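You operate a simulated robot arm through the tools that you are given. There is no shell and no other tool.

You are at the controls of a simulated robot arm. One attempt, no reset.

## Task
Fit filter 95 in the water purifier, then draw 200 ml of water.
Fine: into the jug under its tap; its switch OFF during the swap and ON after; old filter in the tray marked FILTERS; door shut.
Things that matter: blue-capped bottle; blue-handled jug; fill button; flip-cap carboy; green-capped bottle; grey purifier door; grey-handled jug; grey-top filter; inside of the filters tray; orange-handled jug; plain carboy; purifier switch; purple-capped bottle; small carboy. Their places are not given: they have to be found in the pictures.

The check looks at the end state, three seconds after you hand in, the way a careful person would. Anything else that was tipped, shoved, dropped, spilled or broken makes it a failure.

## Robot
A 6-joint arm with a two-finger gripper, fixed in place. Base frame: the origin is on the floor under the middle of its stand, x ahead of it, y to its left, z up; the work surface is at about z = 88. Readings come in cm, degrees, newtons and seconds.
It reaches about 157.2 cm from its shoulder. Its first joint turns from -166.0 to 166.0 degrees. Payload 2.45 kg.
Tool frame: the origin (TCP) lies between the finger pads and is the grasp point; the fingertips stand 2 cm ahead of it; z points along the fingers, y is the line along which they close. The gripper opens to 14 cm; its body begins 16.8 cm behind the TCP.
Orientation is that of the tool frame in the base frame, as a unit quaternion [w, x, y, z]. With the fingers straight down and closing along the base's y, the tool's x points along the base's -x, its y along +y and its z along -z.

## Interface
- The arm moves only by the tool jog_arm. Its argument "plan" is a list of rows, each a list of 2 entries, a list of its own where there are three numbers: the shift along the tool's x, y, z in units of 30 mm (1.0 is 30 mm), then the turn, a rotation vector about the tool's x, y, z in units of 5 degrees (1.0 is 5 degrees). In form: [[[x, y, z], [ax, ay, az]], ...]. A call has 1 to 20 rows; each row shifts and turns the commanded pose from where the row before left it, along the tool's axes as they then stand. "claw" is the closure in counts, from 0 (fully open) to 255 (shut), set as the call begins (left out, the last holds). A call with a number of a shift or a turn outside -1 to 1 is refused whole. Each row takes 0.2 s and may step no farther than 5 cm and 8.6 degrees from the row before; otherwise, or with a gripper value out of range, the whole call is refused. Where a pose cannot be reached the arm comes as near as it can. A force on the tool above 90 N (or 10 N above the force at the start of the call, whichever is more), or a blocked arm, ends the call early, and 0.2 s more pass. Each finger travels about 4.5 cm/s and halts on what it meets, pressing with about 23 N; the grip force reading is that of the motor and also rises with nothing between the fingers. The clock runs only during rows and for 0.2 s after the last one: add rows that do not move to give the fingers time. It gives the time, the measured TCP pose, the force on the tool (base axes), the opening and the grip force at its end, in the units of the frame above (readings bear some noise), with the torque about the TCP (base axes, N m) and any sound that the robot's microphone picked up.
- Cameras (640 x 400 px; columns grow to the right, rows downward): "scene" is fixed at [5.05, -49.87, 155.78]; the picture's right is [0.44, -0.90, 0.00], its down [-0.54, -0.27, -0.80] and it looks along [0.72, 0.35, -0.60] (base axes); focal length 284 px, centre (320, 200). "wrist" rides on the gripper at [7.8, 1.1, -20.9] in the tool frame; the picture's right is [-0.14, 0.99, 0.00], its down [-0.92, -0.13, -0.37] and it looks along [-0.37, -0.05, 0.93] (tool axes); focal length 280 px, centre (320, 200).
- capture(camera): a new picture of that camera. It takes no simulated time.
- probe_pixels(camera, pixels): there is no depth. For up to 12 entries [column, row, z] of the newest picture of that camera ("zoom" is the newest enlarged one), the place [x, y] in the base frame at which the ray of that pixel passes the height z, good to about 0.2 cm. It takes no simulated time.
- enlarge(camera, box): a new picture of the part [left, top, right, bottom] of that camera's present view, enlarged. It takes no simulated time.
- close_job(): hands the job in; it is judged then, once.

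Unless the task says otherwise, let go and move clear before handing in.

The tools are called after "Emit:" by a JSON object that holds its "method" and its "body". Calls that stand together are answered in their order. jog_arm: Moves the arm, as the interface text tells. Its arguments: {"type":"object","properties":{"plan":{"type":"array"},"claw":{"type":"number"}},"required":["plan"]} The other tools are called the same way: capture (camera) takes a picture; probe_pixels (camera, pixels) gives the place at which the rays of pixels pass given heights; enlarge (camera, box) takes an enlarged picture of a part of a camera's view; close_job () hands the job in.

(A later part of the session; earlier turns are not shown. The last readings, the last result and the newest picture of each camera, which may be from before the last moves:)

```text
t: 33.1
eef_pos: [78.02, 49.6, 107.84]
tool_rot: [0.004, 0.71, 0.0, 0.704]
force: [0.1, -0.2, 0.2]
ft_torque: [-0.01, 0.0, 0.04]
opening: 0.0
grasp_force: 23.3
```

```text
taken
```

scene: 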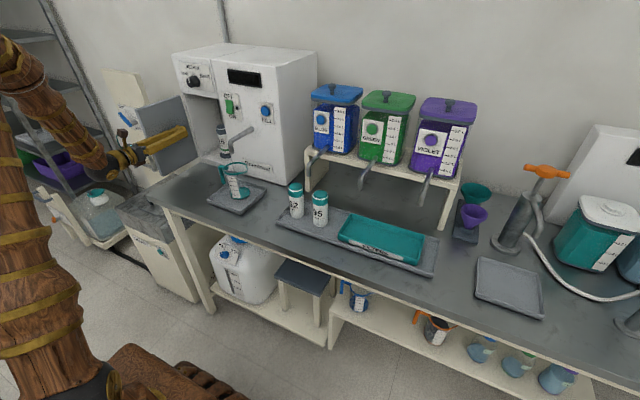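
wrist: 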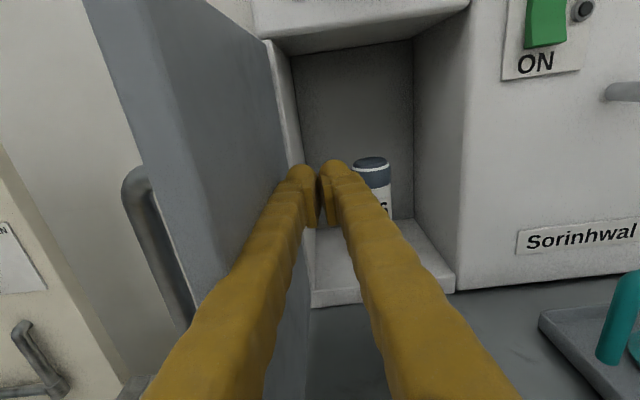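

The door is at roughly 90°. I'll push a little further and probe the filter from this view.

Emit:
{"method": "enlarge", "body": {"camera": "wrist", "box": [280, 120, 440, 220]}}

Emit:
{"method": "probe_pixels", "body": {"camera": "wrist", "pixels": [[371, 162, 106], [371, 162, 107], [351, 165, 106], [390, 162, 106], [455, 290, 89], [310, 305, 89], [413, 218, 92], [465, 20, 118]]}}

Emit:
{"method": "jog_arm", "body": {"plan": [[[0, -0.2, 0], [0, 0, 0]], [[0, -0.2, 0], [0, 0, 0]], [[0, -0.2, 0], [0, 0, 0]], [[0, -0.2, 0], [0, 0, 0]], [[0, -0.2, 0], [0, 0, 0]], [[0, -0.2, 0], [0, 0, 0]], [[0, 0, 0], [0, 0, 0]]]}}

Emit:
{"method": "capture", "body": {"camera": "wrist"}}

```text
4.00 times, centred on (360, 170) of wrist
```

zoom: 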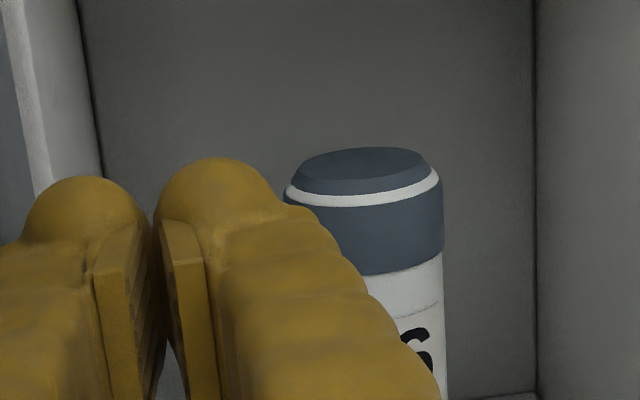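

```text
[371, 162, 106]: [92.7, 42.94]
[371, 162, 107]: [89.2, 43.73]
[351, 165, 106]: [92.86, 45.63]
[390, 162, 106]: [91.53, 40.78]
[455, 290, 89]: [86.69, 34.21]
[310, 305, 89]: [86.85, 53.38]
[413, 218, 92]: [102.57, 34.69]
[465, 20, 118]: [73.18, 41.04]
```

```text
t: 34.4
eef_pos: [77.93, 52.17, 107.81]
tool_rot: [0.009, 0.71, -0.006, 0.705]
force: [-12.9, -18.8, 5.7]
ft_torque: [0.26, -0.14, 0.09]
opening: 0.0
grasp_force: 23.6
stopped in row 6: the force on the tool passed its limit at 104 N (the readings are from after the stop); the commanded pose is now the measured one
```

```text
taken
```

wrist: 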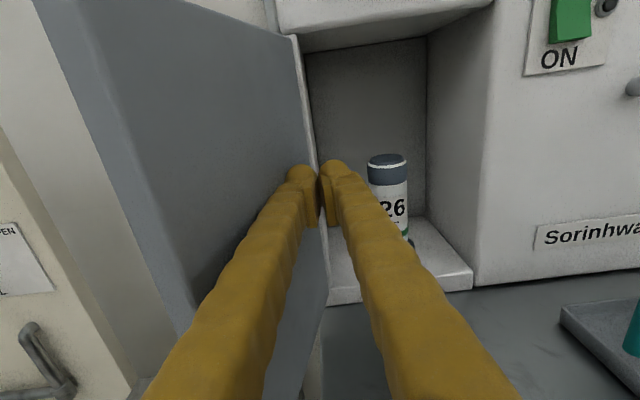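

The door is now well past 90°, and filter 26 is centred near (93,43.1) with about 5 cm diameter. I'll back off, square up, open the fingers and line up with the filter at z≈99.

Emit:
{"method": "jog_arm", "body": {"plan": [[[0, 0.4, -0.4], [0, 0, 0]], [[0, 0.6, -0.6], [0.243, 0.081, 0.049]], [[-0.5, 0.7, -0.5], [0, 0, 0]], [[-0.8, 0.7, -0.2], [0, 0, 0]], [[-0.8, 0.65, 0], [0, 0, 0]], [[-0.8, 0, 0], [0, 0, 0]], [[0, 0, 0], [0, 0, 0]], [[0, 0, 0], [0, 0, 0]]], "claw": 100}}

Emit:
{"method": "capture", "body": {"camera": "wrist"}}

Emit:
{"method": "capture", "body": {"camera": "scene"}}

```text
t: 36.2
eef_pos: [72.9, 43.07, 99.14]
tool_rot: [0.0, 0.708, 0.002, 0.707]
force: [-0.3, 0.3, 0.7]
ft_torque: [0.04, 0.0, -0.02]
opening: 8.53
grasp_force: 0.0
```

```text
taken
```

wrist: 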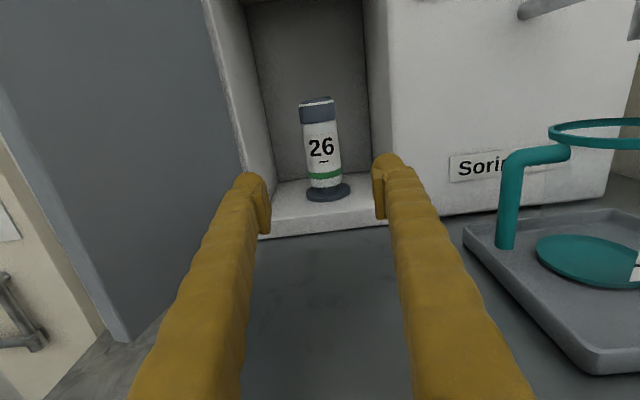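

```text
taken
```

scene: 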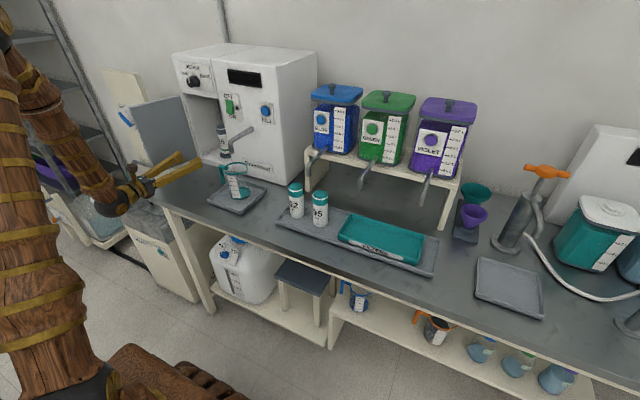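

I can see filter 26 clearly on a dark round seat at wrist (325,190). I'll zoom in and probe it.

Emit:
{"method": "enlarge", "body": {"camera": "wrist", "box": [240, 80, 400, 240]}}

Emit:
{"method": "probe_pixels", "body": {"camera": "wrist", "pixels": [[318, 99, 106], [320, 148, 100], [328, 202, 91], [328, 202, 91.5], [307, 195, 91.5], [350, 188, 91.5], [262, 240, 88], [392, 216, 88], [262, 220, 91], [385, 203, 91]]}}

```text
2.50 times, centred on (320, 160) of wrist
```

zoom: 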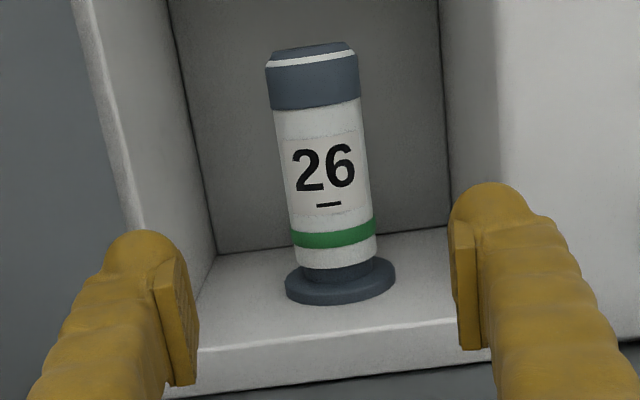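

```text
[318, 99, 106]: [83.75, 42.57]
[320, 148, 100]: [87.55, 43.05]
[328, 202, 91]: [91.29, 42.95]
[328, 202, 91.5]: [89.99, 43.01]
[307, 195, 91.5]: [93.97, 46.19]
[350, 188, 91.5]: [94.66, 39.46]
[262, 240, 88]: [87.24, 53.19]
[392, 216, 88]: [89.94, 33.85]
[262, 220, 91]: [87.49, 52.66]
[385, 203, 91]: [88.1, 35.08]
```

The filter axis is about (94.2,43.0), aligned with the tool. I'll advance with the fingers straddling it.

Emit:
{"method": "jog_arm", "body": {"plan": [[[0, 0, 1], [0, 0, 0]], [[0, 0, 1], [0, 0, 0]], [[0, 0, 1], [0, 0, 0]], [[0, 0, 1], [0, 0, 0]], [[0, 0, 1], [0, 0, 0]], [[0, 0, 0.8], [0, 0, 0]], [[0, 0, 0], [0, 0, 0]]]}}

Emit:
{"method": "capture", "body": {"camera": "wrist"}}

Emit:
{"method": "enlarge", "body": {"camera": "scene", "box": [140, 60, 300, 180]}}

```text
t: 37.8
eef_pos: [90.46, 43.24, 99.05]
tool_rot: [-0.001, 0.707, 0.001, 0.707]
force: [-0.4, 0.3, -0.7]
ft_torque: [-0.01, 0.0, 0.01]
opening: 8.5
grasp_force: 0.1
```

```text
taken
```

wrist: 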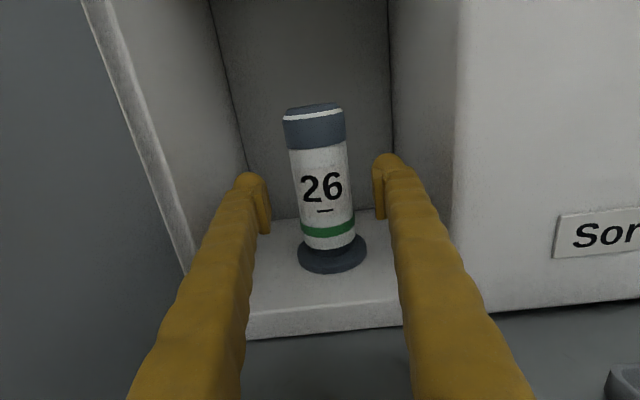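

```text
3.33 times, centred on (220, 120) of scene
```

zoom: 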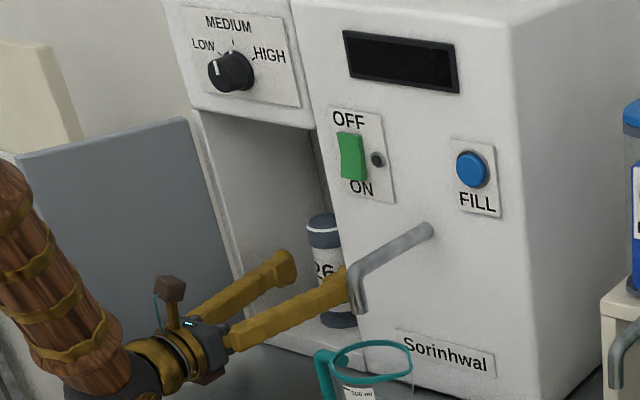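

The filter is between the fingers. I'll probe its seat again from here for a better x.

Emit:
{"method": "probe_pixels", "body": {"camera": "wrist", "pixels": [[297, 256, 91.5], [366, 250, 91.5], [335, 273, 91], [335, 273, 92], [331, 250, 92.5], [240, 340, 88], [404, 325, 88], [245, 312, 91], [402, 299, 91], [315, 105, 106], [315, 105, 105]]}}

Emit:
{"method": "enlarge", "body": {"camera": "wrist", "box": [260, 90, 400, 280]}}

```text
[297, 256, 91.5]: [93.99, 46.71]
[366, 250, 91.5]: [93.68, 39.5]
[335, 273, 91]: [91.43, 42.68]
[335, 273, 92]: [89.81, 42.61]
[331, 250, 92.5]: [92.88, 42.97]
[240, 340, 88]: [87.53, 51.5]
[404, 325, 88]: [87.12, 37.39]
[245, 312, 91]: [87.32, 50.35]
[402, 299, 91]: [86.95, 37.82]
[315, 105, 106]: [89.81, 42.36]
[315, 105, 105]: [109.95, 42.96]
```

```text
2.11 times, centred on (330, 185) of wrist
```

zoom: 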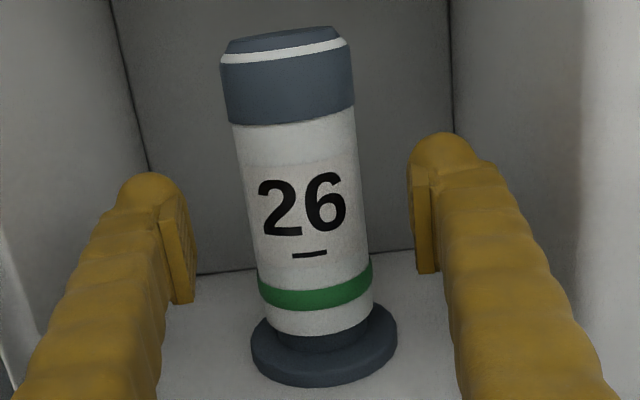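

The seat centre is at (93.9,43.0). I'll advance 3.3 cm more and close on the body.

Emit:
{"method": "jog_arm", "body": {"plan": [[[0, 0.05, 0.55], [0, 0, 0]], [[0, 0, 0.55], [0, 0, 0]], [[0, 0, 0], [0, 0, 0]]]}}

Emit:
{"method": "jog_arm", "body": {"plan": [[[0, 0, 0], [0, 0, 0]], [[0, 0, 0], [0, 0, 0]], [[0, 0, 0], [0, 0, 0]], [[0, 0, 0], [0, 0, 0]]], "claw": 255}}

Emit:
{"method": "capture", "body": {"camera": "wrist"}}

```text
t: 38.6
eef_pos: [93.61, 42.97, 99.05]
tool_rot: [-0.001, 0.708, 0.002, 0.707]
force: [0.3, 0.5, 0.2]
ft_torque: [0.0, -0.02, -0.01]
opening: 8.5
grasp_force: 0.1
```

```text
t: 39.6
eef_pos: [93.63, 42.88, 99.07]
tool_rot: [0.0, 0.707, 0.001, 0.707]
force: [0.3, -5.0, 0.8]
ft_torque: [0.06, -0.01, -0.14]
opening: 4.78
grasp_force: 22.8
```

```text
taken
```

wrist: 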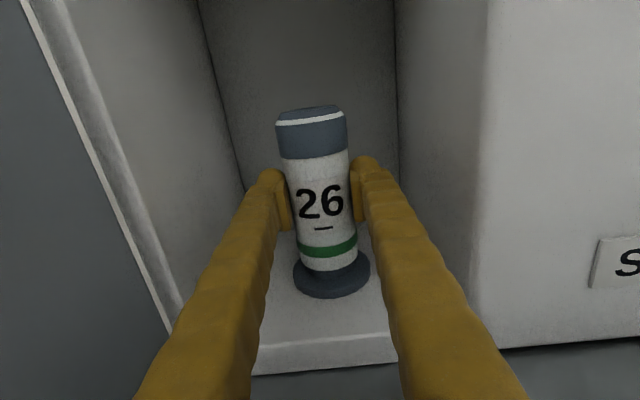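

The grip is on the filter at 4.78 cm with 23 N. I'll lift slowly and watch the force.

Emit:
{"method": "jog_arm", "body": {"plan": [[[0.15, 0, 0], [0, 0, 0]], [[0.15, 0, 0], [0, 0, 0]], [[0.2, 0, 0], [0, 0, 0]], [[0, 0, 0], [0, 0, 0]]]}}

Emit:
{"method": "capture", "body": {"camera": "wrist"}}

```text
t: 40.6
eef_pos: [93.74, 43.04, 100.51]
tool_rot: [-0.001, 0.707, 0.002, 0.707]
force: [-0.9, -0.4, -1.8]
ft_torque: [-0.03, 0.05, 0.0]
opening: 4.76
grasp_force: 23.1
```

```text
taken
```

wrist: 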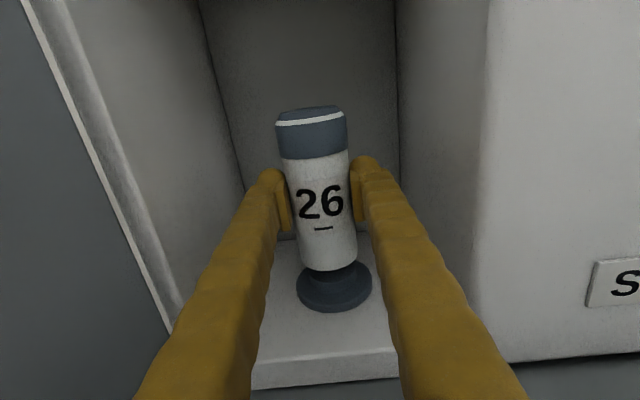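

It lifts freely at under 2 N, showing a dark spigot below it at (333,275). I'll lift further to clear the spigot.

Emit:
{"method": "jog_arm", "body": {"plan": [[[0.3, 0, 0], [0, 0, 0]], [[0.4, 0, 0], [0, 0, 0]], [[0.4, 0, 0], [0, 0, 0]], [[0, 0, 0], [0, 0, 0]]]}}

Emit:
{"method": "capture", "body": {"camera": "wrist"}}

Emit:
{"method": "enlarge", "body": {"camera": "wrist", "box": [260, 190, 400, 350]}}

```text
t: 41.6
eef_pos: [93.71, 43.09, 103.69]
tool_rot: [-0.001, 0.707, 0.001, 0.707]
force: [0.2, 0.4, -1.4]
ft_torque: [0.01, 0.02, 0.0]
opening: 4.77
grasp_force: 22.5
```

```text
taken
```

wrist: 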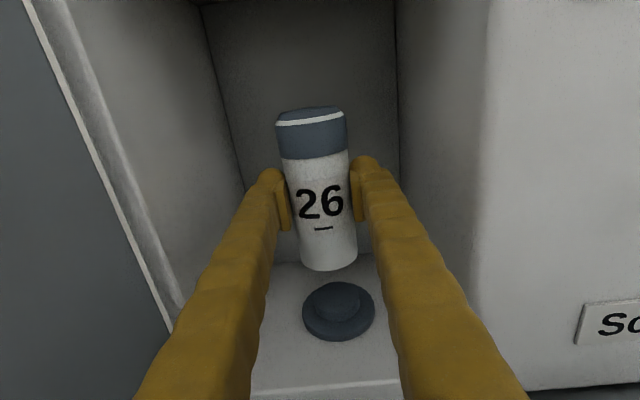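

```text
2.50 times, centred on (330, 270) of wrist
```

zoom: 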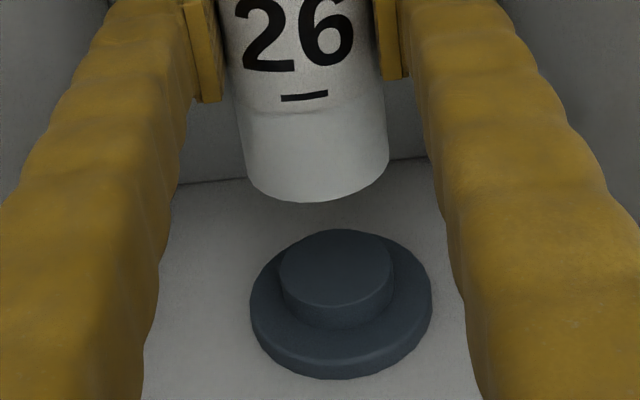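

The filter is free of its spigot, which sits at wrist (337,300). Before it leaves the bay I'll record the spigot position, then retract and raise it clear of the jug.

Emit:
{"method": "probe_pixels", "body": {"camera": "wrist", "pixels": [[302, 313, 92], [375, 310, 92], [338, 341, 91], [337, 295, 93.5], [337, 284, 93.5], [337, 311, 93.5]]}}

Emit:
{"method": "jog_arm", "body": {"plan": [[[0, 0, -0.5], [0, 0, 0]], [[0, 0, -1], [0, 0, 0]], [[0, 0, -1], [0, 0, 0]], [[0, 0, -1], [0, 0, 0]], [[0, 0, -1], [0, 0, 0]], [[0, 0, -1], [0, 0, 0]], [[0, 0, -1], [0, 0, 0]], [[0, 0, -1], [0, 0, 0]], [[0, 0, -1], [0, 0, 0]], [[0, 0, 0], [0, 0, 0]]]}}

Emit:
{"method": "capture", "body": {"camera": "scene"}}

Emit:
{"method": "capture", "body": {"camera": "wrist"}}

```text
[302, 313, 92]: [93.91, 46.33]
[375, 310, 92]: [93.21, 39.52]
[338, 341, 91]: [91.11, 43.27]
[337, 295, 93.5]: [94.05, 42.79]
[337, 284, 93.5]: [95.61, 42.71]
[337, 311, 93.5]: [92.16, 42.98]
```

```text
t: 43.8
eef_pos: [68.11, 42.9, 103.73]
tool_rot: [-0.002, 0.707, 0.002, 0.707]
force: [-0.9, -0.3, -1.7]
ft_torque: [0.02, 0.01, -0.01]
opening: 4.75
grasp_force: 23.2
```

```text
taken
```

scene: 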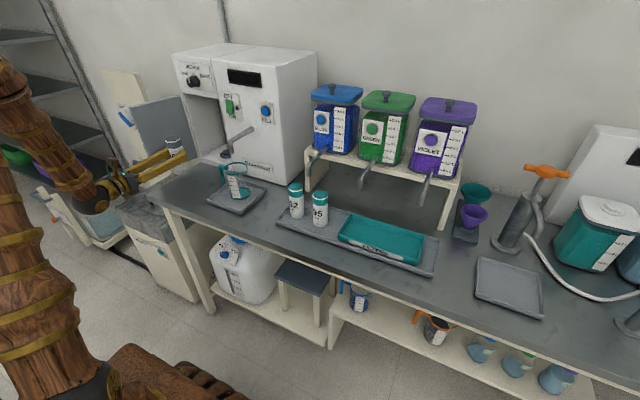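

```text
taken
```

wrist: 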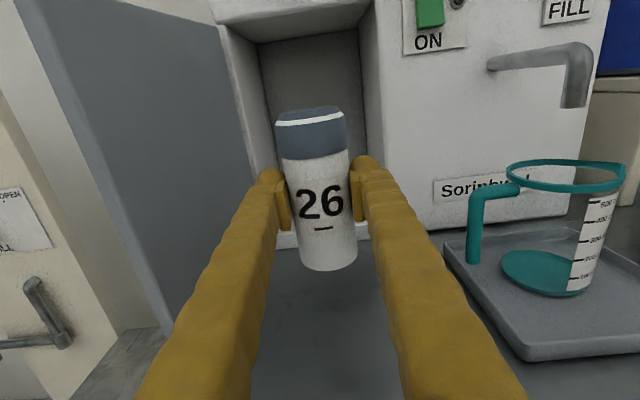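

The old filter is out and held firmly. I'll raise it and carry it across in front of everything toward the FILTERS tray.

Emit:
{"method": "jog_arm", "body": {"plan": [[[1, 0, 0], [0, 0, 0]], [[1, 0, 0], [0, 0, 0]], [[1, 0, 0], [0, 0, 0]], [[1, 0, 0], [0, 0, 0]], [[1, 0.5, -0.3], [0, 0, 0]], [[0, 1, 0], [0, 0, 0]], [[0, 1, 0], [0, 0, 0]], [[0, 1, 0], [0, 0, 0]], [[0, 1, 0], [0, 0, 0]], [[0, 1, 0], [0, 0, 0]], [[0, 1, 0], [0, 0, 0]], [[0, 1, 0], [0, 0, 0]], [[0, 1, 0], [0, 0, 0]], [[0, 1, 0], [0, 0, 0]], [[0, 1, 0], [0, 0, 0]], [[0, 0, 0], [0, 0, 0]]]}}

Emit:
{"method": "capture", "body": {"camera": "scene"}}

Emit:
{"method": "capture", "body": {"camera": "wrist"}}

```text
t: 47.2
eef_pos: [70.44, 12.79, 120.86]
tool_rot: [0.0, 0.708, 0.002, 0.706]
force: [0.1, 0.5, -1.7]
ft_torque: [0.0, 0.0, 0.01]
opening: 4.76
grasp_force: 22.9
out of reach, approached as far as the arm can: row 12, 13, 14, 15
```

```text
taken
```

scene: 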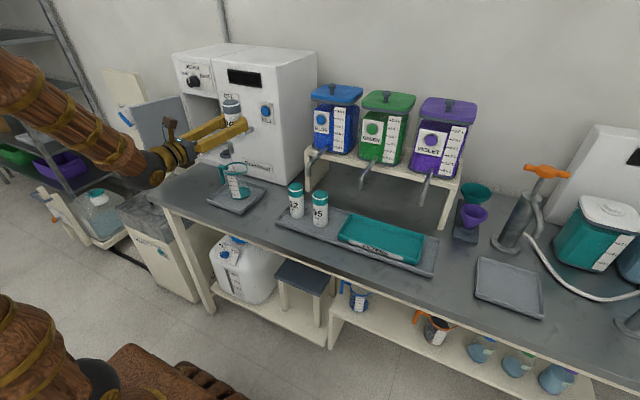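

```text
taken
```

wrist: 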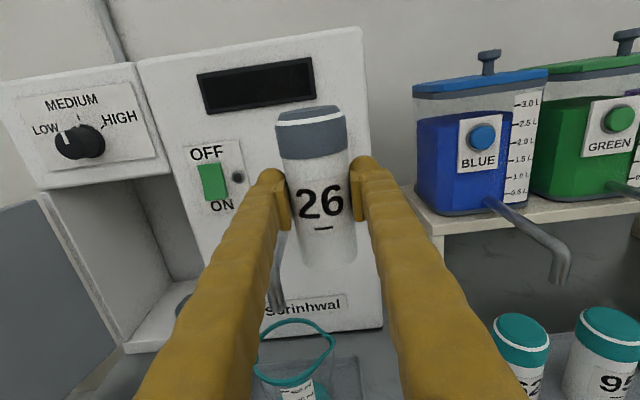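

The reading shows poses near y≈12, x≈67 at this height are too close in for the arm. I'll raise and shift outward to see where the commanded pose stands.

Emit:
{"method": "jog_arm", "body": {"plan": [[[1, 0, 0.3], [0, 0, 0]], [[1, 0, 0.3], [0, 0, 0]], [[1, 0, 0.3], [0, 0, 0]], [[0, 0, 0], [0, 0, 0]]]}}

Emit:
{"method": "probe_pixels", "body": {"camera": "wrist", "pixels": [[520, 330, 101], [520, 330, 102], [607, 326, 101], [607, 326, 102], [560, 280, 106], [560, 280, 107]]}}

```text
t: 48.2
eef_pos: [73.14, 13.04, 130.01]
tool_rot: [-0.001, 0.708, 0.002, 0.707]
force: [-0.2, -0.4, -1.7]
ft_torque: [-0.04, -0.01, 0.0]
opening: 4.77
grasp_force: 23.0
```

```text
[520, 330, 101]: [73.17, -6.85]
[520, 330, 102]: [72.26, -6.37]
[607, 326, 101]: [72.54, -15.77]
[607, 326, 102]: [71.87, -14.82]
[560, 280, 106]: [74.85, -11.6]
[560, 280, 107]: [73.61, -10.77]
```

The commanded pose resets to what was reached. I'll carry on across at (73, z 130) to y≈−39.

Emit:
{"method": "jog_arm", "body": {"plan": [[[0, 1, 0], [0, 0, 0]], [[0, 1, 0], [0, 0, 0]], [[0, 1, 0], [0, 0, 0]], [[0, 1, 0], [0, 0, 0]], [[0, 1, 0], [0, 0, 0]], [[0, 1, 0], [0, 0, 0]], [[0, 1, 0], [0, 0, 0]], [[0, 1, 0], [0, 0, 0]], [[0, 1, 0], [0, 0, 0]], [[0, 1, 0], [0, 0, 0]], [[0, 1, 0], [0, 0, 0]], [[0, 1, 0], [0, 0, 0]], [[0, 1, 0], [0, 0, 0]], [[0, 1, 0], [0, 0, 0]], [[0, 1, 0], [0, 0, 0]], [[0, 1, 0], [0, 0, 0]], [[0, 1, 0], [0, 0, 0]], [[0, 0.35, 0], [0, 0, 0]], [[0, 0, 0], [0, 0, 0]]]}}

Emit:
{"method": "capture", "body": {"camera": "scene"}}

Emit:
{"method": "capture", "body": {"camera": "wrist"}}

```text
t: 52.2
eef_pos: [66.93, 3.09, 138.37]
tool_rot: [0.009, 0.71, -0.008, 0.704]
force: [-0.9, 0.2, -2.2]
ft_torque: [0.0, 0.03, -0.02]
opening: 4.77
grasp_force: 22.9
out of reach, approached as far as the arm can: row 3, 4, 5, 6, 7, 8, 9, 10, 11, 12, 13, 14, 15, 16, 17, 18
```

```text
taken
```

scene: 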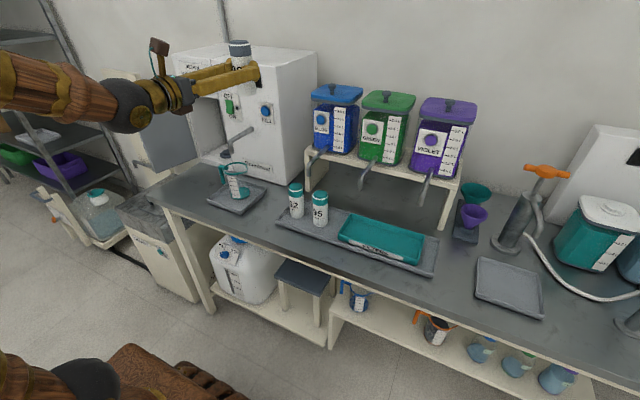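

```text
taken
```

wrist: 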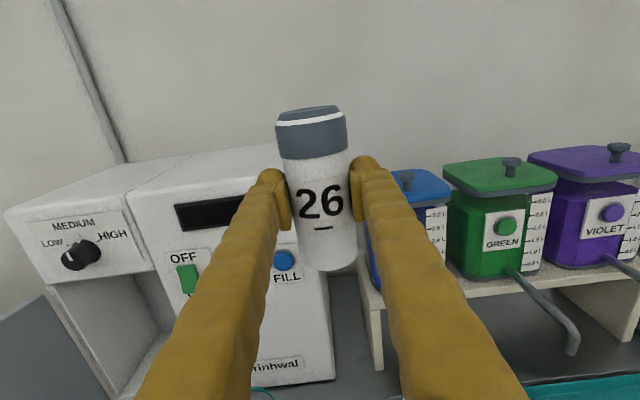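

The arm won't carry this wrist configuration past y≈3: the hand stopped at (66.9,3.1,138) still holding the filter. I'll unwind the roll back to fingers-down, then roll up the other way to reach the right-hand side.

Emit:
{"method": "jog_arm", "body": {"plan": [[[0, 0, 0], [-1, 0, 1]], [[0, 0, 0], [-1, 0, 1]], [[0, 0, 0], [-1, 0, 1]], [[0, 0, 0], [-1, 0, 1]], [[0, 0, 0], [-1, 0, 1]], [[0, 0, 0], [-1, 0, 1]], [[0, 0, 0], [-1, 0, 1]], [[0, 0, 0], [-1, 0, 1]], [[0, 0, 0], [-1, 0, 1]], [[0, 0, 0], [-1, 0, 1]], [[0, 0, 0], [-1, 0, 1]], [[0, 0, 0], [-1, 0, 1]]]}}

Emit:
{"method": "capture", "body": {"camera": "scene"}}

```text
t: 54.8
eef_pos: [66.86, 3.12, 138.35]
tool_rot: [-0.001, -0.523, 0.675, -0.521]
force: [-0.1, 0.4, -2.8]
ft_torque: [0.05, -0.01, 0.02]
opening: 4.77
grasp_force: 22.8
```

```text
taken
```

scene: 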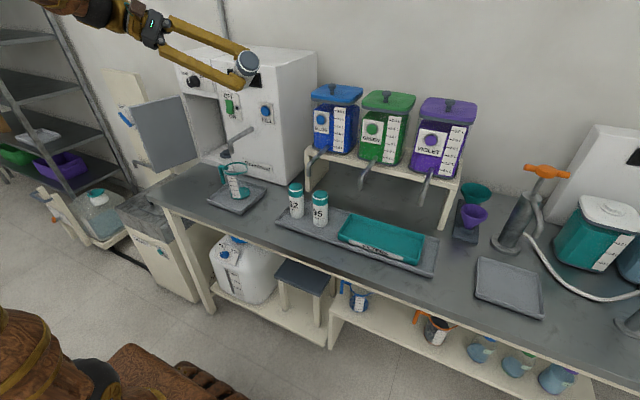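

The reverse roll is tracking and the filter is held, with its cap visible at scene (245,65). I'll continue to fingers-down.

Emit:
{"method": "jog_arm", "body": {"plan": [[[0, 0, 0], [-1, 0, 1]], [[0, 0, 0], [-1, 0, 1]], [[0, 0, 0], [-1, 0, 1]], [[0, 0, 0], [-1, 0, 1]], [[0, 0, 0], [-1, 0, 1]], [[0, 0, 0], [-1, 0, 1]], [[0, 0, 0], [-1, 0, 1]], [[0, 0, 0], [-1, 0, 1]], [[0, 0, 0], [-1, 0, 1]], [[0, 0, 0], [-1, 0, 1]], [[0, 0, 0], [-1, 0, 1]], [[0, 0, 0], [-1, 0, 1]], [[0, 0, 0], [-1, 0, 1]], [[0, 0, 0], [-0.458, 0, 0.458]]]}}

```text
t: 57.8
eef_pos: [66.82, 3.19, 138.24]
tool_rot: [-0.002, -0.002, 1.0, 0.0]
force: [-0.5, -0.3, -2.2]
ft_torque: [0.03, -0.06, 0.02]
opening: 4.75
grasp_force: 22.9
```

The tool is fingers-down with the filter held. I'll traverse to y≈−38 at height 138.

Emit:
{"method": "jog_arm", "body": {"plan": [[[0, -1, 0], [0, 0, 0]], [[0, -1, 0], [0, 0, 0]], [[0, -1, 0], [0, 0, 0]], [[0, -1, 0], [0, 0, 0]], [[0, -1, 0], [0, 0, 0]], [[0, -1, 0], [0, 0, 0]], [[0, -1, 0], [0, 0, 0]], [[0, -1, 0], [0, 0, 0]], [[0, -1, 0], [0, 0, 0]], [[0, -1, 0], [0, 0, 0]], [[0, -1, 0], [0, 0, 0]], [[0, -1, 0], [0, 0, 0]], [[0, -1, 0], [0, 0, 0]], [[0, -0.7, 0], [0, 0, 0]], [[0, 0, 0], [0, 0, 0]]]}}

Emit:
{"method": "capture", "body": {"camera": "scene"}}

Emit:
{"method": "capture", "body": {"camera": "wrist"}}

```text
t: 61.0
eef_pos: [67.01, -38.13, 138.31]
tool_rot: [-0.001, -0.002, 1.0, -0.001]
force: [1.1, -0.4, -2.7]
ft_torque: [-0.02, 0.0, 0.01]
opening: 4.77
grasp_force: 22.8
```

```text
taken
```

scene: 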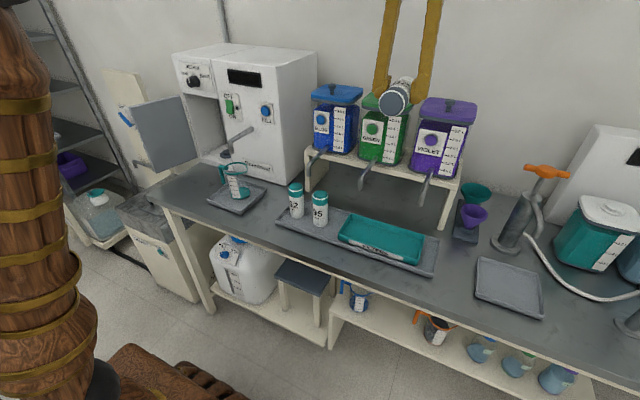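

```text
taken
```

wrist: 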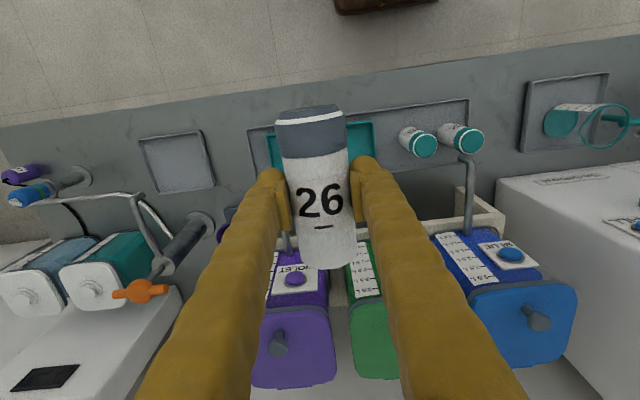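

I'm at (67,−38,138) and clear of everything. I'll roll the tool up through the left side this time.

Emit:
{"method": "jog_arm", "body": {"plan": [[[0, 0, 0], [-1, 0, 1]], [[0, 0, 0], [-1, 0, 1]], [[0, 0, 0], [-1, 0, 1]], [[0, 0, 0], [-1, 0, 1]], [[0, 0, 0], [-1, 0, 1]], [[0, 0, 0], [-1, 0, 1]], [[0, 0, 0], [-1, 0, 1]], [[0, 0, 0], [-1, 0, 1]], [[0, 0, 0], [-1, 0, 1]], [[0, 0, 0], [-1, 0, 1]], [[0, 0, 0], [-1, 0, 1]], [[0, 0, 0], [-1, 0, 1]], [[0, 0, 0], [-1, 0, 1]]]}}

Emit:
{"method": "capture", "body": {"camera": "scene"}}

```text
t: 63.8
eef_pos: [66.99, -37.95, 138.4]
tool_rot: [0.0, 0.508, 0.696, 0.508]
force: [0.2, 0.2, -1.9]
ft_torque: [-0.03, 0.01, 0.01]
opening: 4.73
grasp_force: 22.6
```

```text
taken
```

scene: 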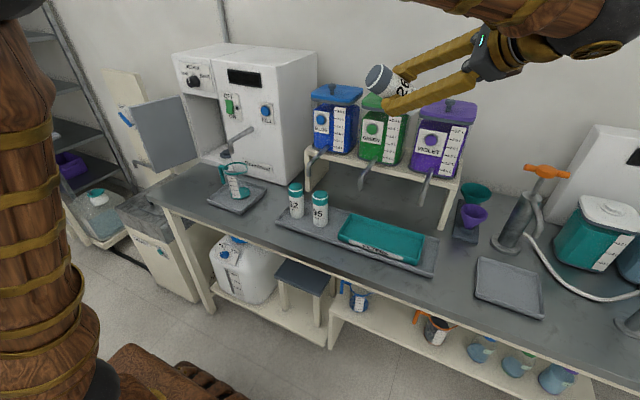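

The roll is tracking through the other side. I'll finish it.

Emit:
{"method": "jog_arm", "body": {"plan": [[[0, 0, 0], [-1, 0, 1]], [[0, 0, 0], [-1, 0, 1]], [[0, 0, 0], [-1, 0, 1]], [[0, 0, 0], [-1, 0, 1]], [[0, 0, 0], [-1, 0, 1]], [[0, 0, 0], [-1, 0, 1]], [[0, 0, 0], [-1, 0, 1]], [[0, 0, 0], [-1, 0, 1]], [[0, 0, 0], [-1, 0, 1]], [[0, 0, 0], [-1, 0, 1]], [[0, 0, 0], [-1, 0, 1]], [[0, 0, 0], [-1, 0, 1]], [[0, 0, 0], [-0.458, 0, 0.458]]]}}

Emit:
{"method": "capture", "body": {"camera": "scene"}}

Emit:
{"method": "capture", "body": {"camera": "wrist"}}

```text
t: 66.6
eef_pos: [67.0, -38.03, 138.41]
tool_rot: [0.0, 0.708, 0.0, 0.707]
force: [-0.1, 0.5, -0.7]
ft_torque: [-0.01, 0.03, 0.03]
opening: 4.76
grasp_force: 23.4
```

```text
taken
```

scene: 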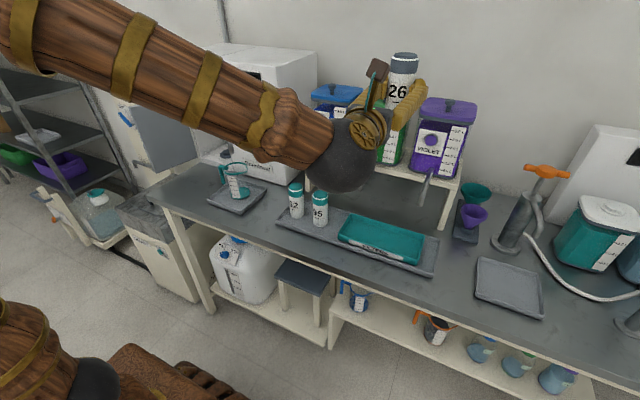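

```text
taken
```

wrist: 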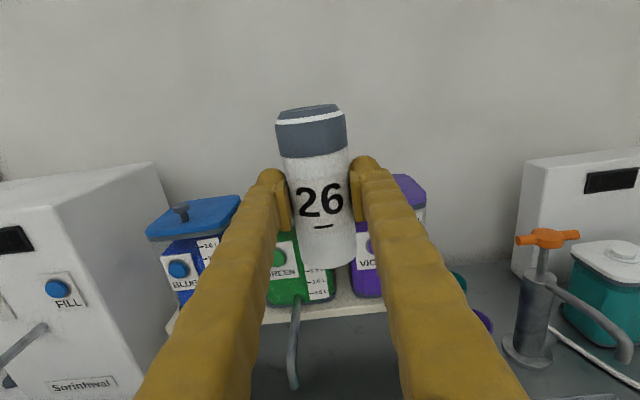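

The wrist now works on this side, at (67,−38,138) with the filter upright. I'll lower in front of the dispensers and then check the tray below.

Emit:
{"method": "jog_arm", "body": {"plan": [[[-1, 0, 0], [0, 0, 0]], [[-1, 0, 0], [0, 0, 0]], [[-1, 0, 0], [0, 0, 0]], [[-1, 0, 0], [0, 0, 0]], [[-1, 0, 0], [0, 0, 0]], [[-1, 0, 0], [0, 0, 0]], [[-1, 0, 0], [0, 0, 0]], [[-1, 0, 0], [0, 0, 0]], [[0, 0, 0], [0, 0, 0]]]}}

Emit:
{"method": "capture", "body": {"camera": "scene"}}

Emit:
{"method": "capture", "body": {"camera": "wrist"}}

```text
t: 68.6
eef_pos: [66.83, -38.04, 114.3]
tool_rot: [-0.001, 0.708, 0.002, 0.707]
force: [0.2, -0.4, -2.9]
ft_torque: [-0.02, 0.02, 0.01]
opening: 4.78
grasp_force: 22.5
```

```text
taken
```

scene: 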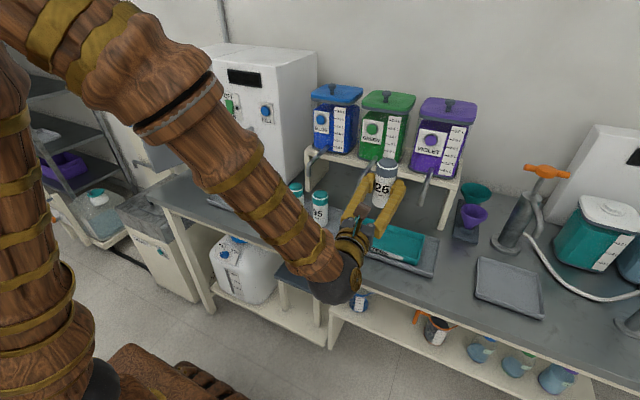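

```text
taken
```

wrist: 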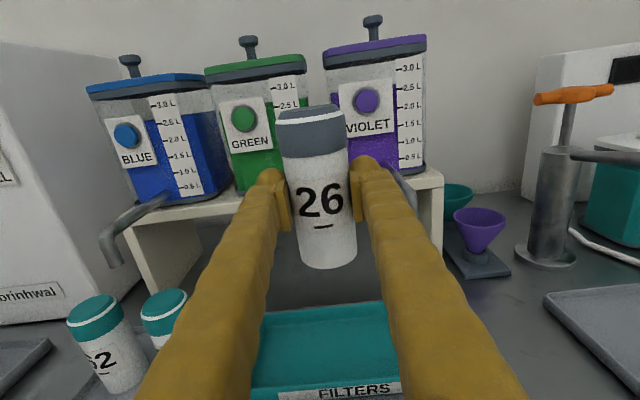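

I can see the FILTERS tray under the held filter at wrist (330,350). I'll probe its edges.

Emit:
{"method": "probe_pixels", "body": {"camera": "wrist", "pixels": [[266, 311, 92], [382, 303, 92], [252, 393, 92], [396, 380, 92], [330, 345, 90], [97, 300, 101], [163, 300, 101], [117, 268, 106], [400, 180, 107]]}}

Emit:
{"method": "enlarge", "body": {"camera": "wrist", "box": [40, 240, 240, 400]}}

Emit:
{"method": "enlarge", "body": {"camera": "scene", "box": [330, 140, 450, 290]}}

```text
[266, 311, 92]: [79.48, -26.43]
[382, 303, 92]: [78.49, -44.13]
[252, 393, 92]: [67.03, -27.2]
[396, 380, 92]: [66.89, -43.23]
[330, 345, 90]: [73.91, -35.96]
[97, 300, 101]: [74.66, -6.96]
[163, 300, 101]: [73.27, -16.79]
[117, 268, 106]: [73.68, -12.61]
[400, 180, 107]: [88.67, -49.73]
```

```text
2.50 times, centred on (140, 320) of wrist
```

zoom: 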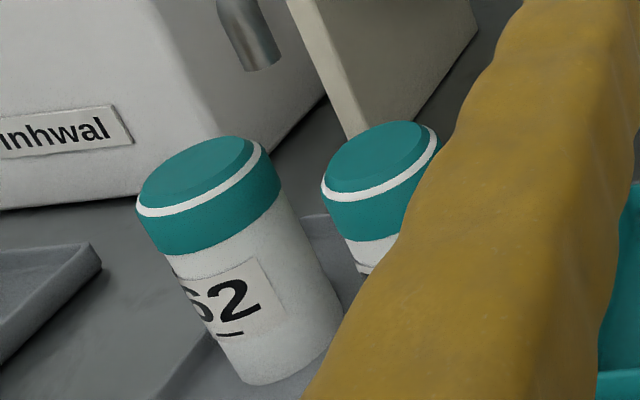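

```text
2.67 times, centred on (390, 215) of scene
```

zoom: 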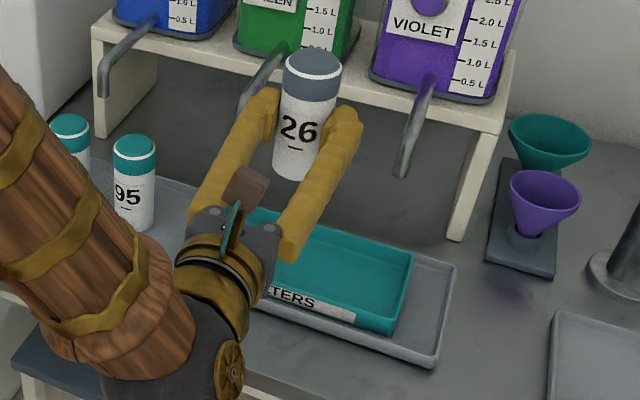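

The tray spans x 67–79 and y −26 to −51. I'll move over (72.8,−39.2) and lower toward its floor between the green and violet spouts.

Emit:
{"method": "jog_arm", "body": {"plan": [[[-1, 0.2, 0.5], [0, 0, 0]], [[-1, 0.2, 0.5], [0, 0, 0]], [[-1, 0, 0.5], [0, 0, 0]], [[-1, 0, 0.45], [0, 0, 0]], [[-1, 0, 0], [0, 0, 0]], [[-0.6, 0, 0], [0, 0, 0]], [[0, 0, 0], [0, 0, 0]]]}}

Emit:
{"method": "capture", "body": {"camera": "wrist"}}

Emit:
{"method": "enlarge", "body": {"camera": "scene", "box": [330, 140, 450, 290]}}

```text
t: 70.2
eef_pos: [72.57, -39.11, 97.74]
tool_rot: [-0.001, 0.707, 0.001, 0.707]
force: [-0.1, -0.2, -2.2]
ft_torque: [0.03, 0.03, 0.0]
opening: 4.76
grasp_force: 22.7
```

```text
taken
```

wrist: 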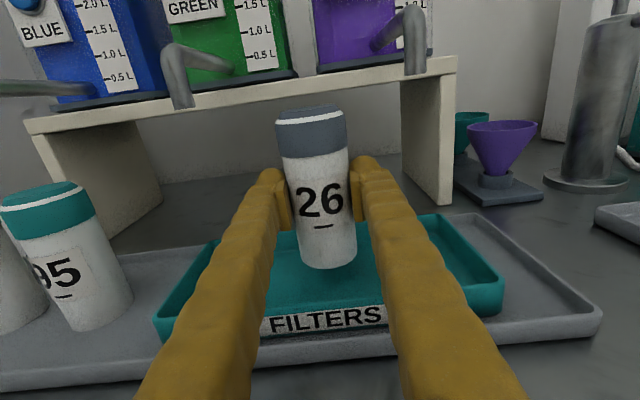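

```text
2.67 times, centred on (390, 215) of scene
```

zoom: 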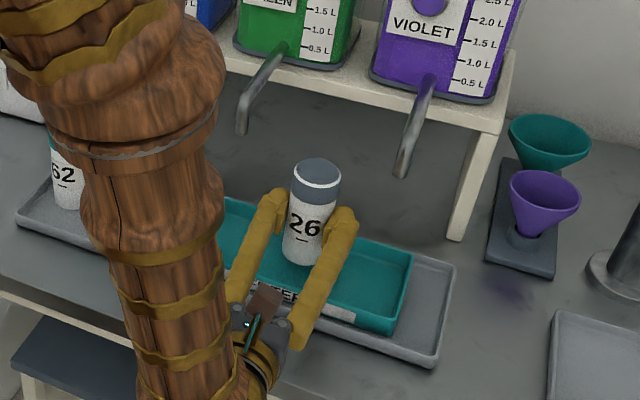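

The filter hovers over the tray floor between the walls. I'll lower slowly until it touches.

Emit:
{"method": "jog_arm", "body": {"plan": [[[-0.1, 0, 0], [0, 0, 0]], [[-0.1, 0, 0], [0, 0, 0]], [[-0.1, 0, 0], [0, 0, 0]], [[-0.1, 0, 0], [0, 0, 0]], [[0, 0, 0], [0, 0, 0]]]}}

Emit:
{"method": "capture", "body": {"camera": "wrist"}}

```text
t: 71.4
eef_pos: [72.73, -39.16, 96.28]
tool_rot: [-0.001, 0.708, 0.002, 0.707]
force: [0.0, -0.7, -2.2]
ft_torque: [0.03, 0.03, 0.02]
opening: 4.76
grasp_force: 22.7
```

```text
taken
```

wrist: 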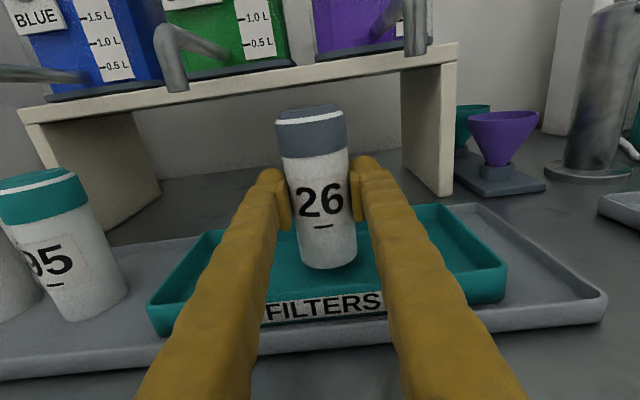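

Emit:
{"method": "jog_arm", "body": {"plan": [[[-0.07, 0, 0], [0, 0, 0]], [[-0.07, 0, 0], [0, 0, 0]], [[-0.07, 0, 0], [0, 0, 0]], [[0, 0, 0], [0, 0, 0]]]}}

Emit:
{"method": "enlarge", "body": {"camera": "wrist", "box": [240, 180, 400, 320]}}

```text
t: 72.4
eef_pos: [72.7, -39.26, 95.74]
tool_rot: [-0.001, 0.708, 0.002, 0.707]
force: [0.8, 0.2, -2.7]
ft_torque: [-0.01, 0.04, -0.01]
opening: 4.79
grasp_force: 23.4
```

```text
2.86 times, centred on (320, 250) of wrist
```

zoom: 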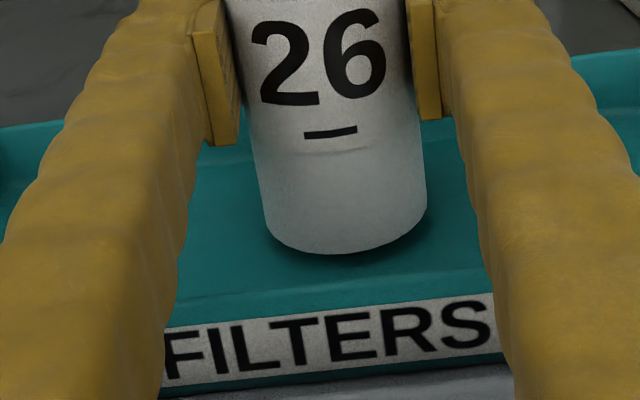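

The shadow under the base shows the filter is still slightly above the floor. I'll keep lowering in small steps.

Emit:
{"method": "jog_arm", "body": {"plan": [[[-0.07, 0, 0], [0, 0, 0]], [[-0.07, 0, 0], [0, 0, 0]], [[-0.05, 0, 0], [0, 0, 0]], [[0, 0, 0], [0, 0, 0]]]}}

Emit:
{"method": "enlarge", "body": {"camera": "wrist", "box": [240, 180, 400, 320]}}

```text
t: 73.4
eef_pos: [72.79, -39.17, 95.16]
tool_rot: [0.0, 0.707, 0.001, 0.707]
force: [-1.0, 0.5, -2.2]
ft_torque: [-0.03, 0.01, 0.0]
opening: 4.79
grasp_force: 22.9
```

```text
2.86 times, centred on (320, 250) of wrist
```

zoom: 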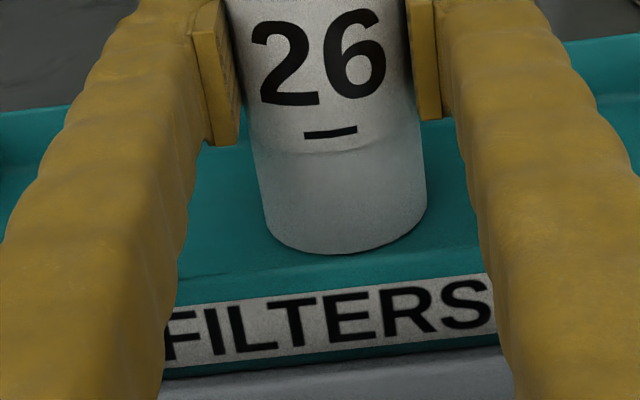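

It is almost touching. I'll lower slightly more until contact registers.

Emit:
{"method": "jog_arm", "body": {"plan": [[[-0.05, 0, 0], [0, 0, 0]], [[-0.05, 0, 0], [0, 0, 0]], [[0, 0, 0], [0, 0, 0]]]}}

Emit:
{"method": "enlarge", "body": {"camera": "wrist", "box": [240, 180, 400, 320]}}

```text
t: 74.2
eef_pos: [72.75, -39.2, 95.03]
tool_rot: [-0.001, 0.707, 0.003, 0.707]
force: [-0.7, -0.8, 20.9]
ft_torque: [0.04, 0.3, 0.03]
opening: 4.77
grasp_force: 22.9
```

```text
2.86 times, centred on (320, 250) of wrist
```

zoom: 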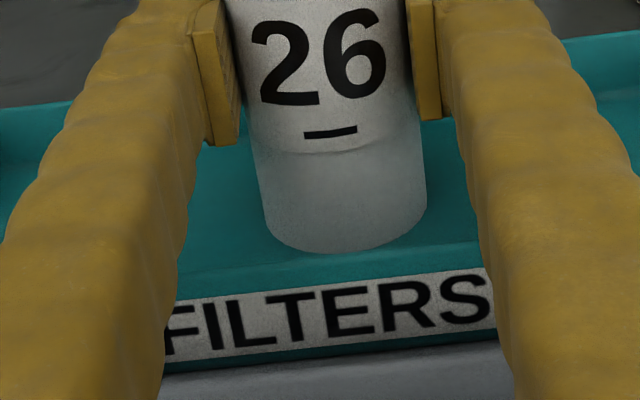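

The base is in contact with the tray at 21 N. I'll ease up a hair and open the fingers.

Emit:
{"method": "jog_arm", "body": {"plan": [[[0.03, 0, 0], [0, 0, 0]], [[0, 0, 0], [0, 0, 0]]]}}

Emit:
{"method": "jog_arm", "body": {"plan": [[[0, 0, 0], [0, 0, 0]], [[0, 0, 0], [0, 0, 0]], [[0, 0, 0], [0, 0, 0]]], "claw": 120}}

Emit:
{"method": "capture", "body": {"camera": "wrist"}}

```text
t: 74.8
eef_pos: [72.81, -39.27, 94.94]
tool_rot: [-0.001, 0.707, 0.002, 0.707]
force: [0.7, -2.4, 22.4]
ft_torque: [-0.01, 0.01, -0.02]
opening: 4.78
grasp_force: 23.4
```

```text
t: 75.6
eef_pos: [72.76, -39.23, 94.89]
tool_rot: [-0.001, 0.708, 0.002, 0.706]
force: [-1.1, -0.4, -0.1]
ft_torque: [0.01, -0.01, 0.01]
opening: 7.42
grasp_force: 0.2
```

```text
taken
```

wrist: 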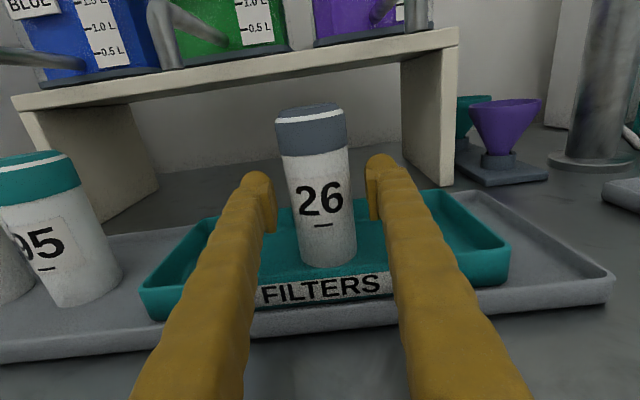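

Filter 26 stands free in the FILTERS tray. I'll back straight out, then rise clear.

Emit:
{"method": "jog_arm", "body": {"plan": [[[0, 0, -0.5], [0, 0, 0]], [[0, 0, -0.8], [0, 0, 0]], [[0, 0, -1], [0, 0, 0]], [[0, 0, -1], [0, 0, 0]], [[1, 0, 0], [0, 0, 0]], [[1, 0, 0], [0, 0, 0]], [[0, 0, 0], [0, 0, 0]]]}}

Emit:
{"method": "capture", "body": {"camera": "wrist"}}

Emit:
{"method": "capture", "body": {"camera": "scene"}}

```text
t: 77.2
eef_pos: [62.82, -39.24, 100.95]
tool_rot: [-0.001, 0.708, 0.002, 0.706]
force: [-0.2, -0.4, -0.7]
ft_torque: [-0.06, 0.0, 0.02]
opening: 7.39
grasp_force: 0.1
```

```text
taken
```

wrist: 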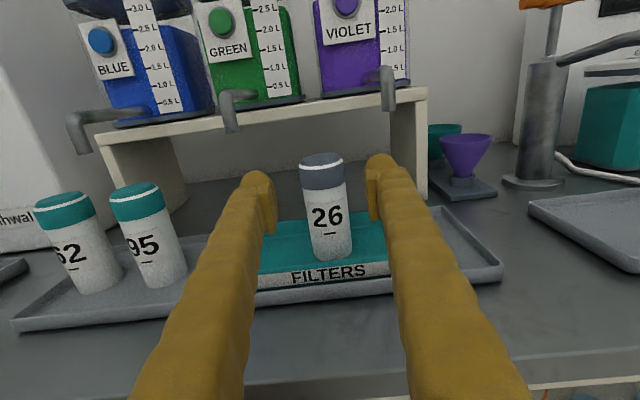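

```text
taken
```

scene: 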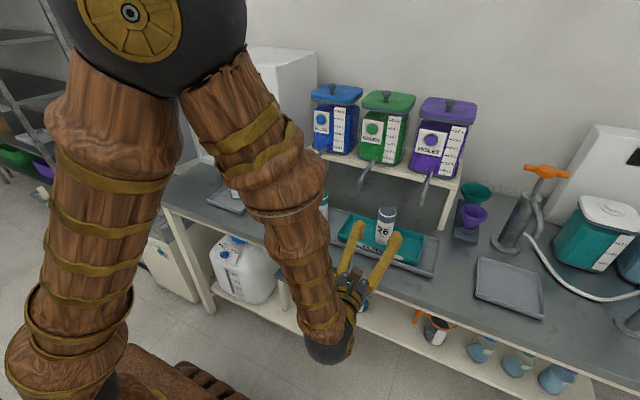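

Filter 26 is standing well inside the tray at (328,210). From this view I'll measure filters 62 and 95.

Emit:
{"method": "enlarge", "body": {"camera": "wrist", "box": [20, 170, 220, 310]}}

Emit:
{"method": "probe_pixels", "body": {"camera": "wrist", "pixels": [[167, 289, 89], [98, 294, 89], [137, 188, 101], [64, 198, 101], [138, 185, 102], [65, 195, 102], [332, 261, 89.5], [320, 156, 103]]}}

```text
2.86 times, centred on (120, 240) of wrist
```

zoom: 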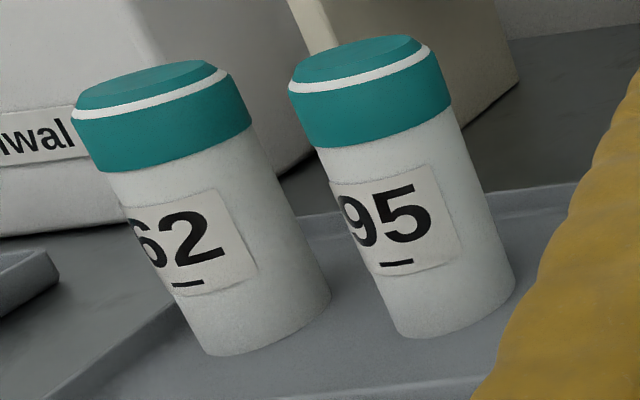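

```text
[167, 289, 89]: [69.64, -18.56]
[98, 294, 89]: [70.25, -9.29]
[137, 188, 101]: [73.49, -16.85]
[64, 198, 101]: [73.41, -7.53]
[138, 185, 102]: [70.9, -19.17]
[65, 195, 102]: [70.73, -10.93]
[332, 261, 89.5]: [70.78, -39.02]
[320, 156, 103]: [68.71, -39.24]
```

Filter 95 is near (72.3,−16.7) and 62 near (72.2,−7.3). I'll rise to 138 and unwind the roll to fingers-down.

Emit:
{"method": "jog_arm", "body": {"plan": [[[1, 0, 0.2], [0, 0, 0]], [[1, 0, 0.2], [0, 0, 0]], [[1, 0, 0.2], [0, 0, 0]], [[1, 0, 0.2], [0, 0, 0]], [[1, 0, 0.2], [0, 0, 0]], [[1, 0, 0.2], [0, 0, 0]], [[1, 0, 0.2], [0, 0, 0]], [[1, 0, 0], [0, 0, 0]], [[1, 0, 0], [0, 0, 0]], [[1, 0, 0], [0, 0, 0]], [[1, 0, 0], [0, 0, 0]], [[1, 0, 0], [0, 0, 0]], [[0, 0, 0], [0, 0, 0]]]}}

Emit:
{"method": "jog_arm", "body": {"plan": [[[0, 0, 0], [1, 0, -1]], [[0, 0, 0], [1, 0, -1]], [[0, 0, 0], [1, 0, -1]], [[0, 0, 0], [1, 0, -1]], [[0, 0, 0], [1, 0, -1]], [[0, 0, 0], [1, 0, -1]], [[0, 0, 0], [1, 0, -1]], [[0, 0, 0], [1, 0, -1]], [[0, 0, 0], [1, 0, -1]], [[0, 0, 0], [1, 0, -1]], [[0, 0, 0], [1, 0, -1]], [[0, 0, 0], [1, 0, -1]], [[0, 0, 0], [1, 0, -1]]]}}

Emit:
{"method": "jog_arm", "body": {"plan": [[[0, 0, 0], [1, 0, -1]], [[0, 0, 0], [1, 0, -1]], [[0, 0, 0], [1, 0, -1]], [[0, 0, 0], [1, 0, -1]], [[0, 0, 0], [1, 0, -1]], [[0, 0, 0], [1, 0, -1]], [[0, 0, 0], [1, 0, -1]], [[0, 0, 0], [1, 0, -1]], [[0, 0, 0], [1, 0, -1]], [[0, 0, 0], [1, 0, -1]], [[0, 0, 0], [1, 0, -1]], [[0, 0, 0], [1, 0, -1]], [[0, 0, 0], [0.458, 0, -0.458]]]}}

```text
t: 80.0
eef_pos: [67.34, -38.99, 136.87]
tool_rot: [0.0, 0.708, 0.001, 0.706]
force: [0.2, -0.5, 0.0]
ft_torque: [0.03, -0.02, -0.05]
opening: 7.44
grasp_force: 0.0
```

```text
t: 82.8
eef_pos: [67.03, -39.25, 137.02]
tool_rot: [-0.002, 0.49, 0.721, 0.49]
force: [-0.2, 0.2, 0.9]
ft_torque: [-0.02, -0.01, 0.0]
opening: 7.42
grasp_force: 0.2
```

```text
t: 85.6
eef_pos: [67.01, -39.22, 136.94]
tool_rot: [-0.001, -0.003, 1.0, -0.002]
force: [-0.4, 0.4, -0.5]
ft_torque: [0.0, 0.02, 0.0]
opening: 7.41
grasp_force: 0.1
```

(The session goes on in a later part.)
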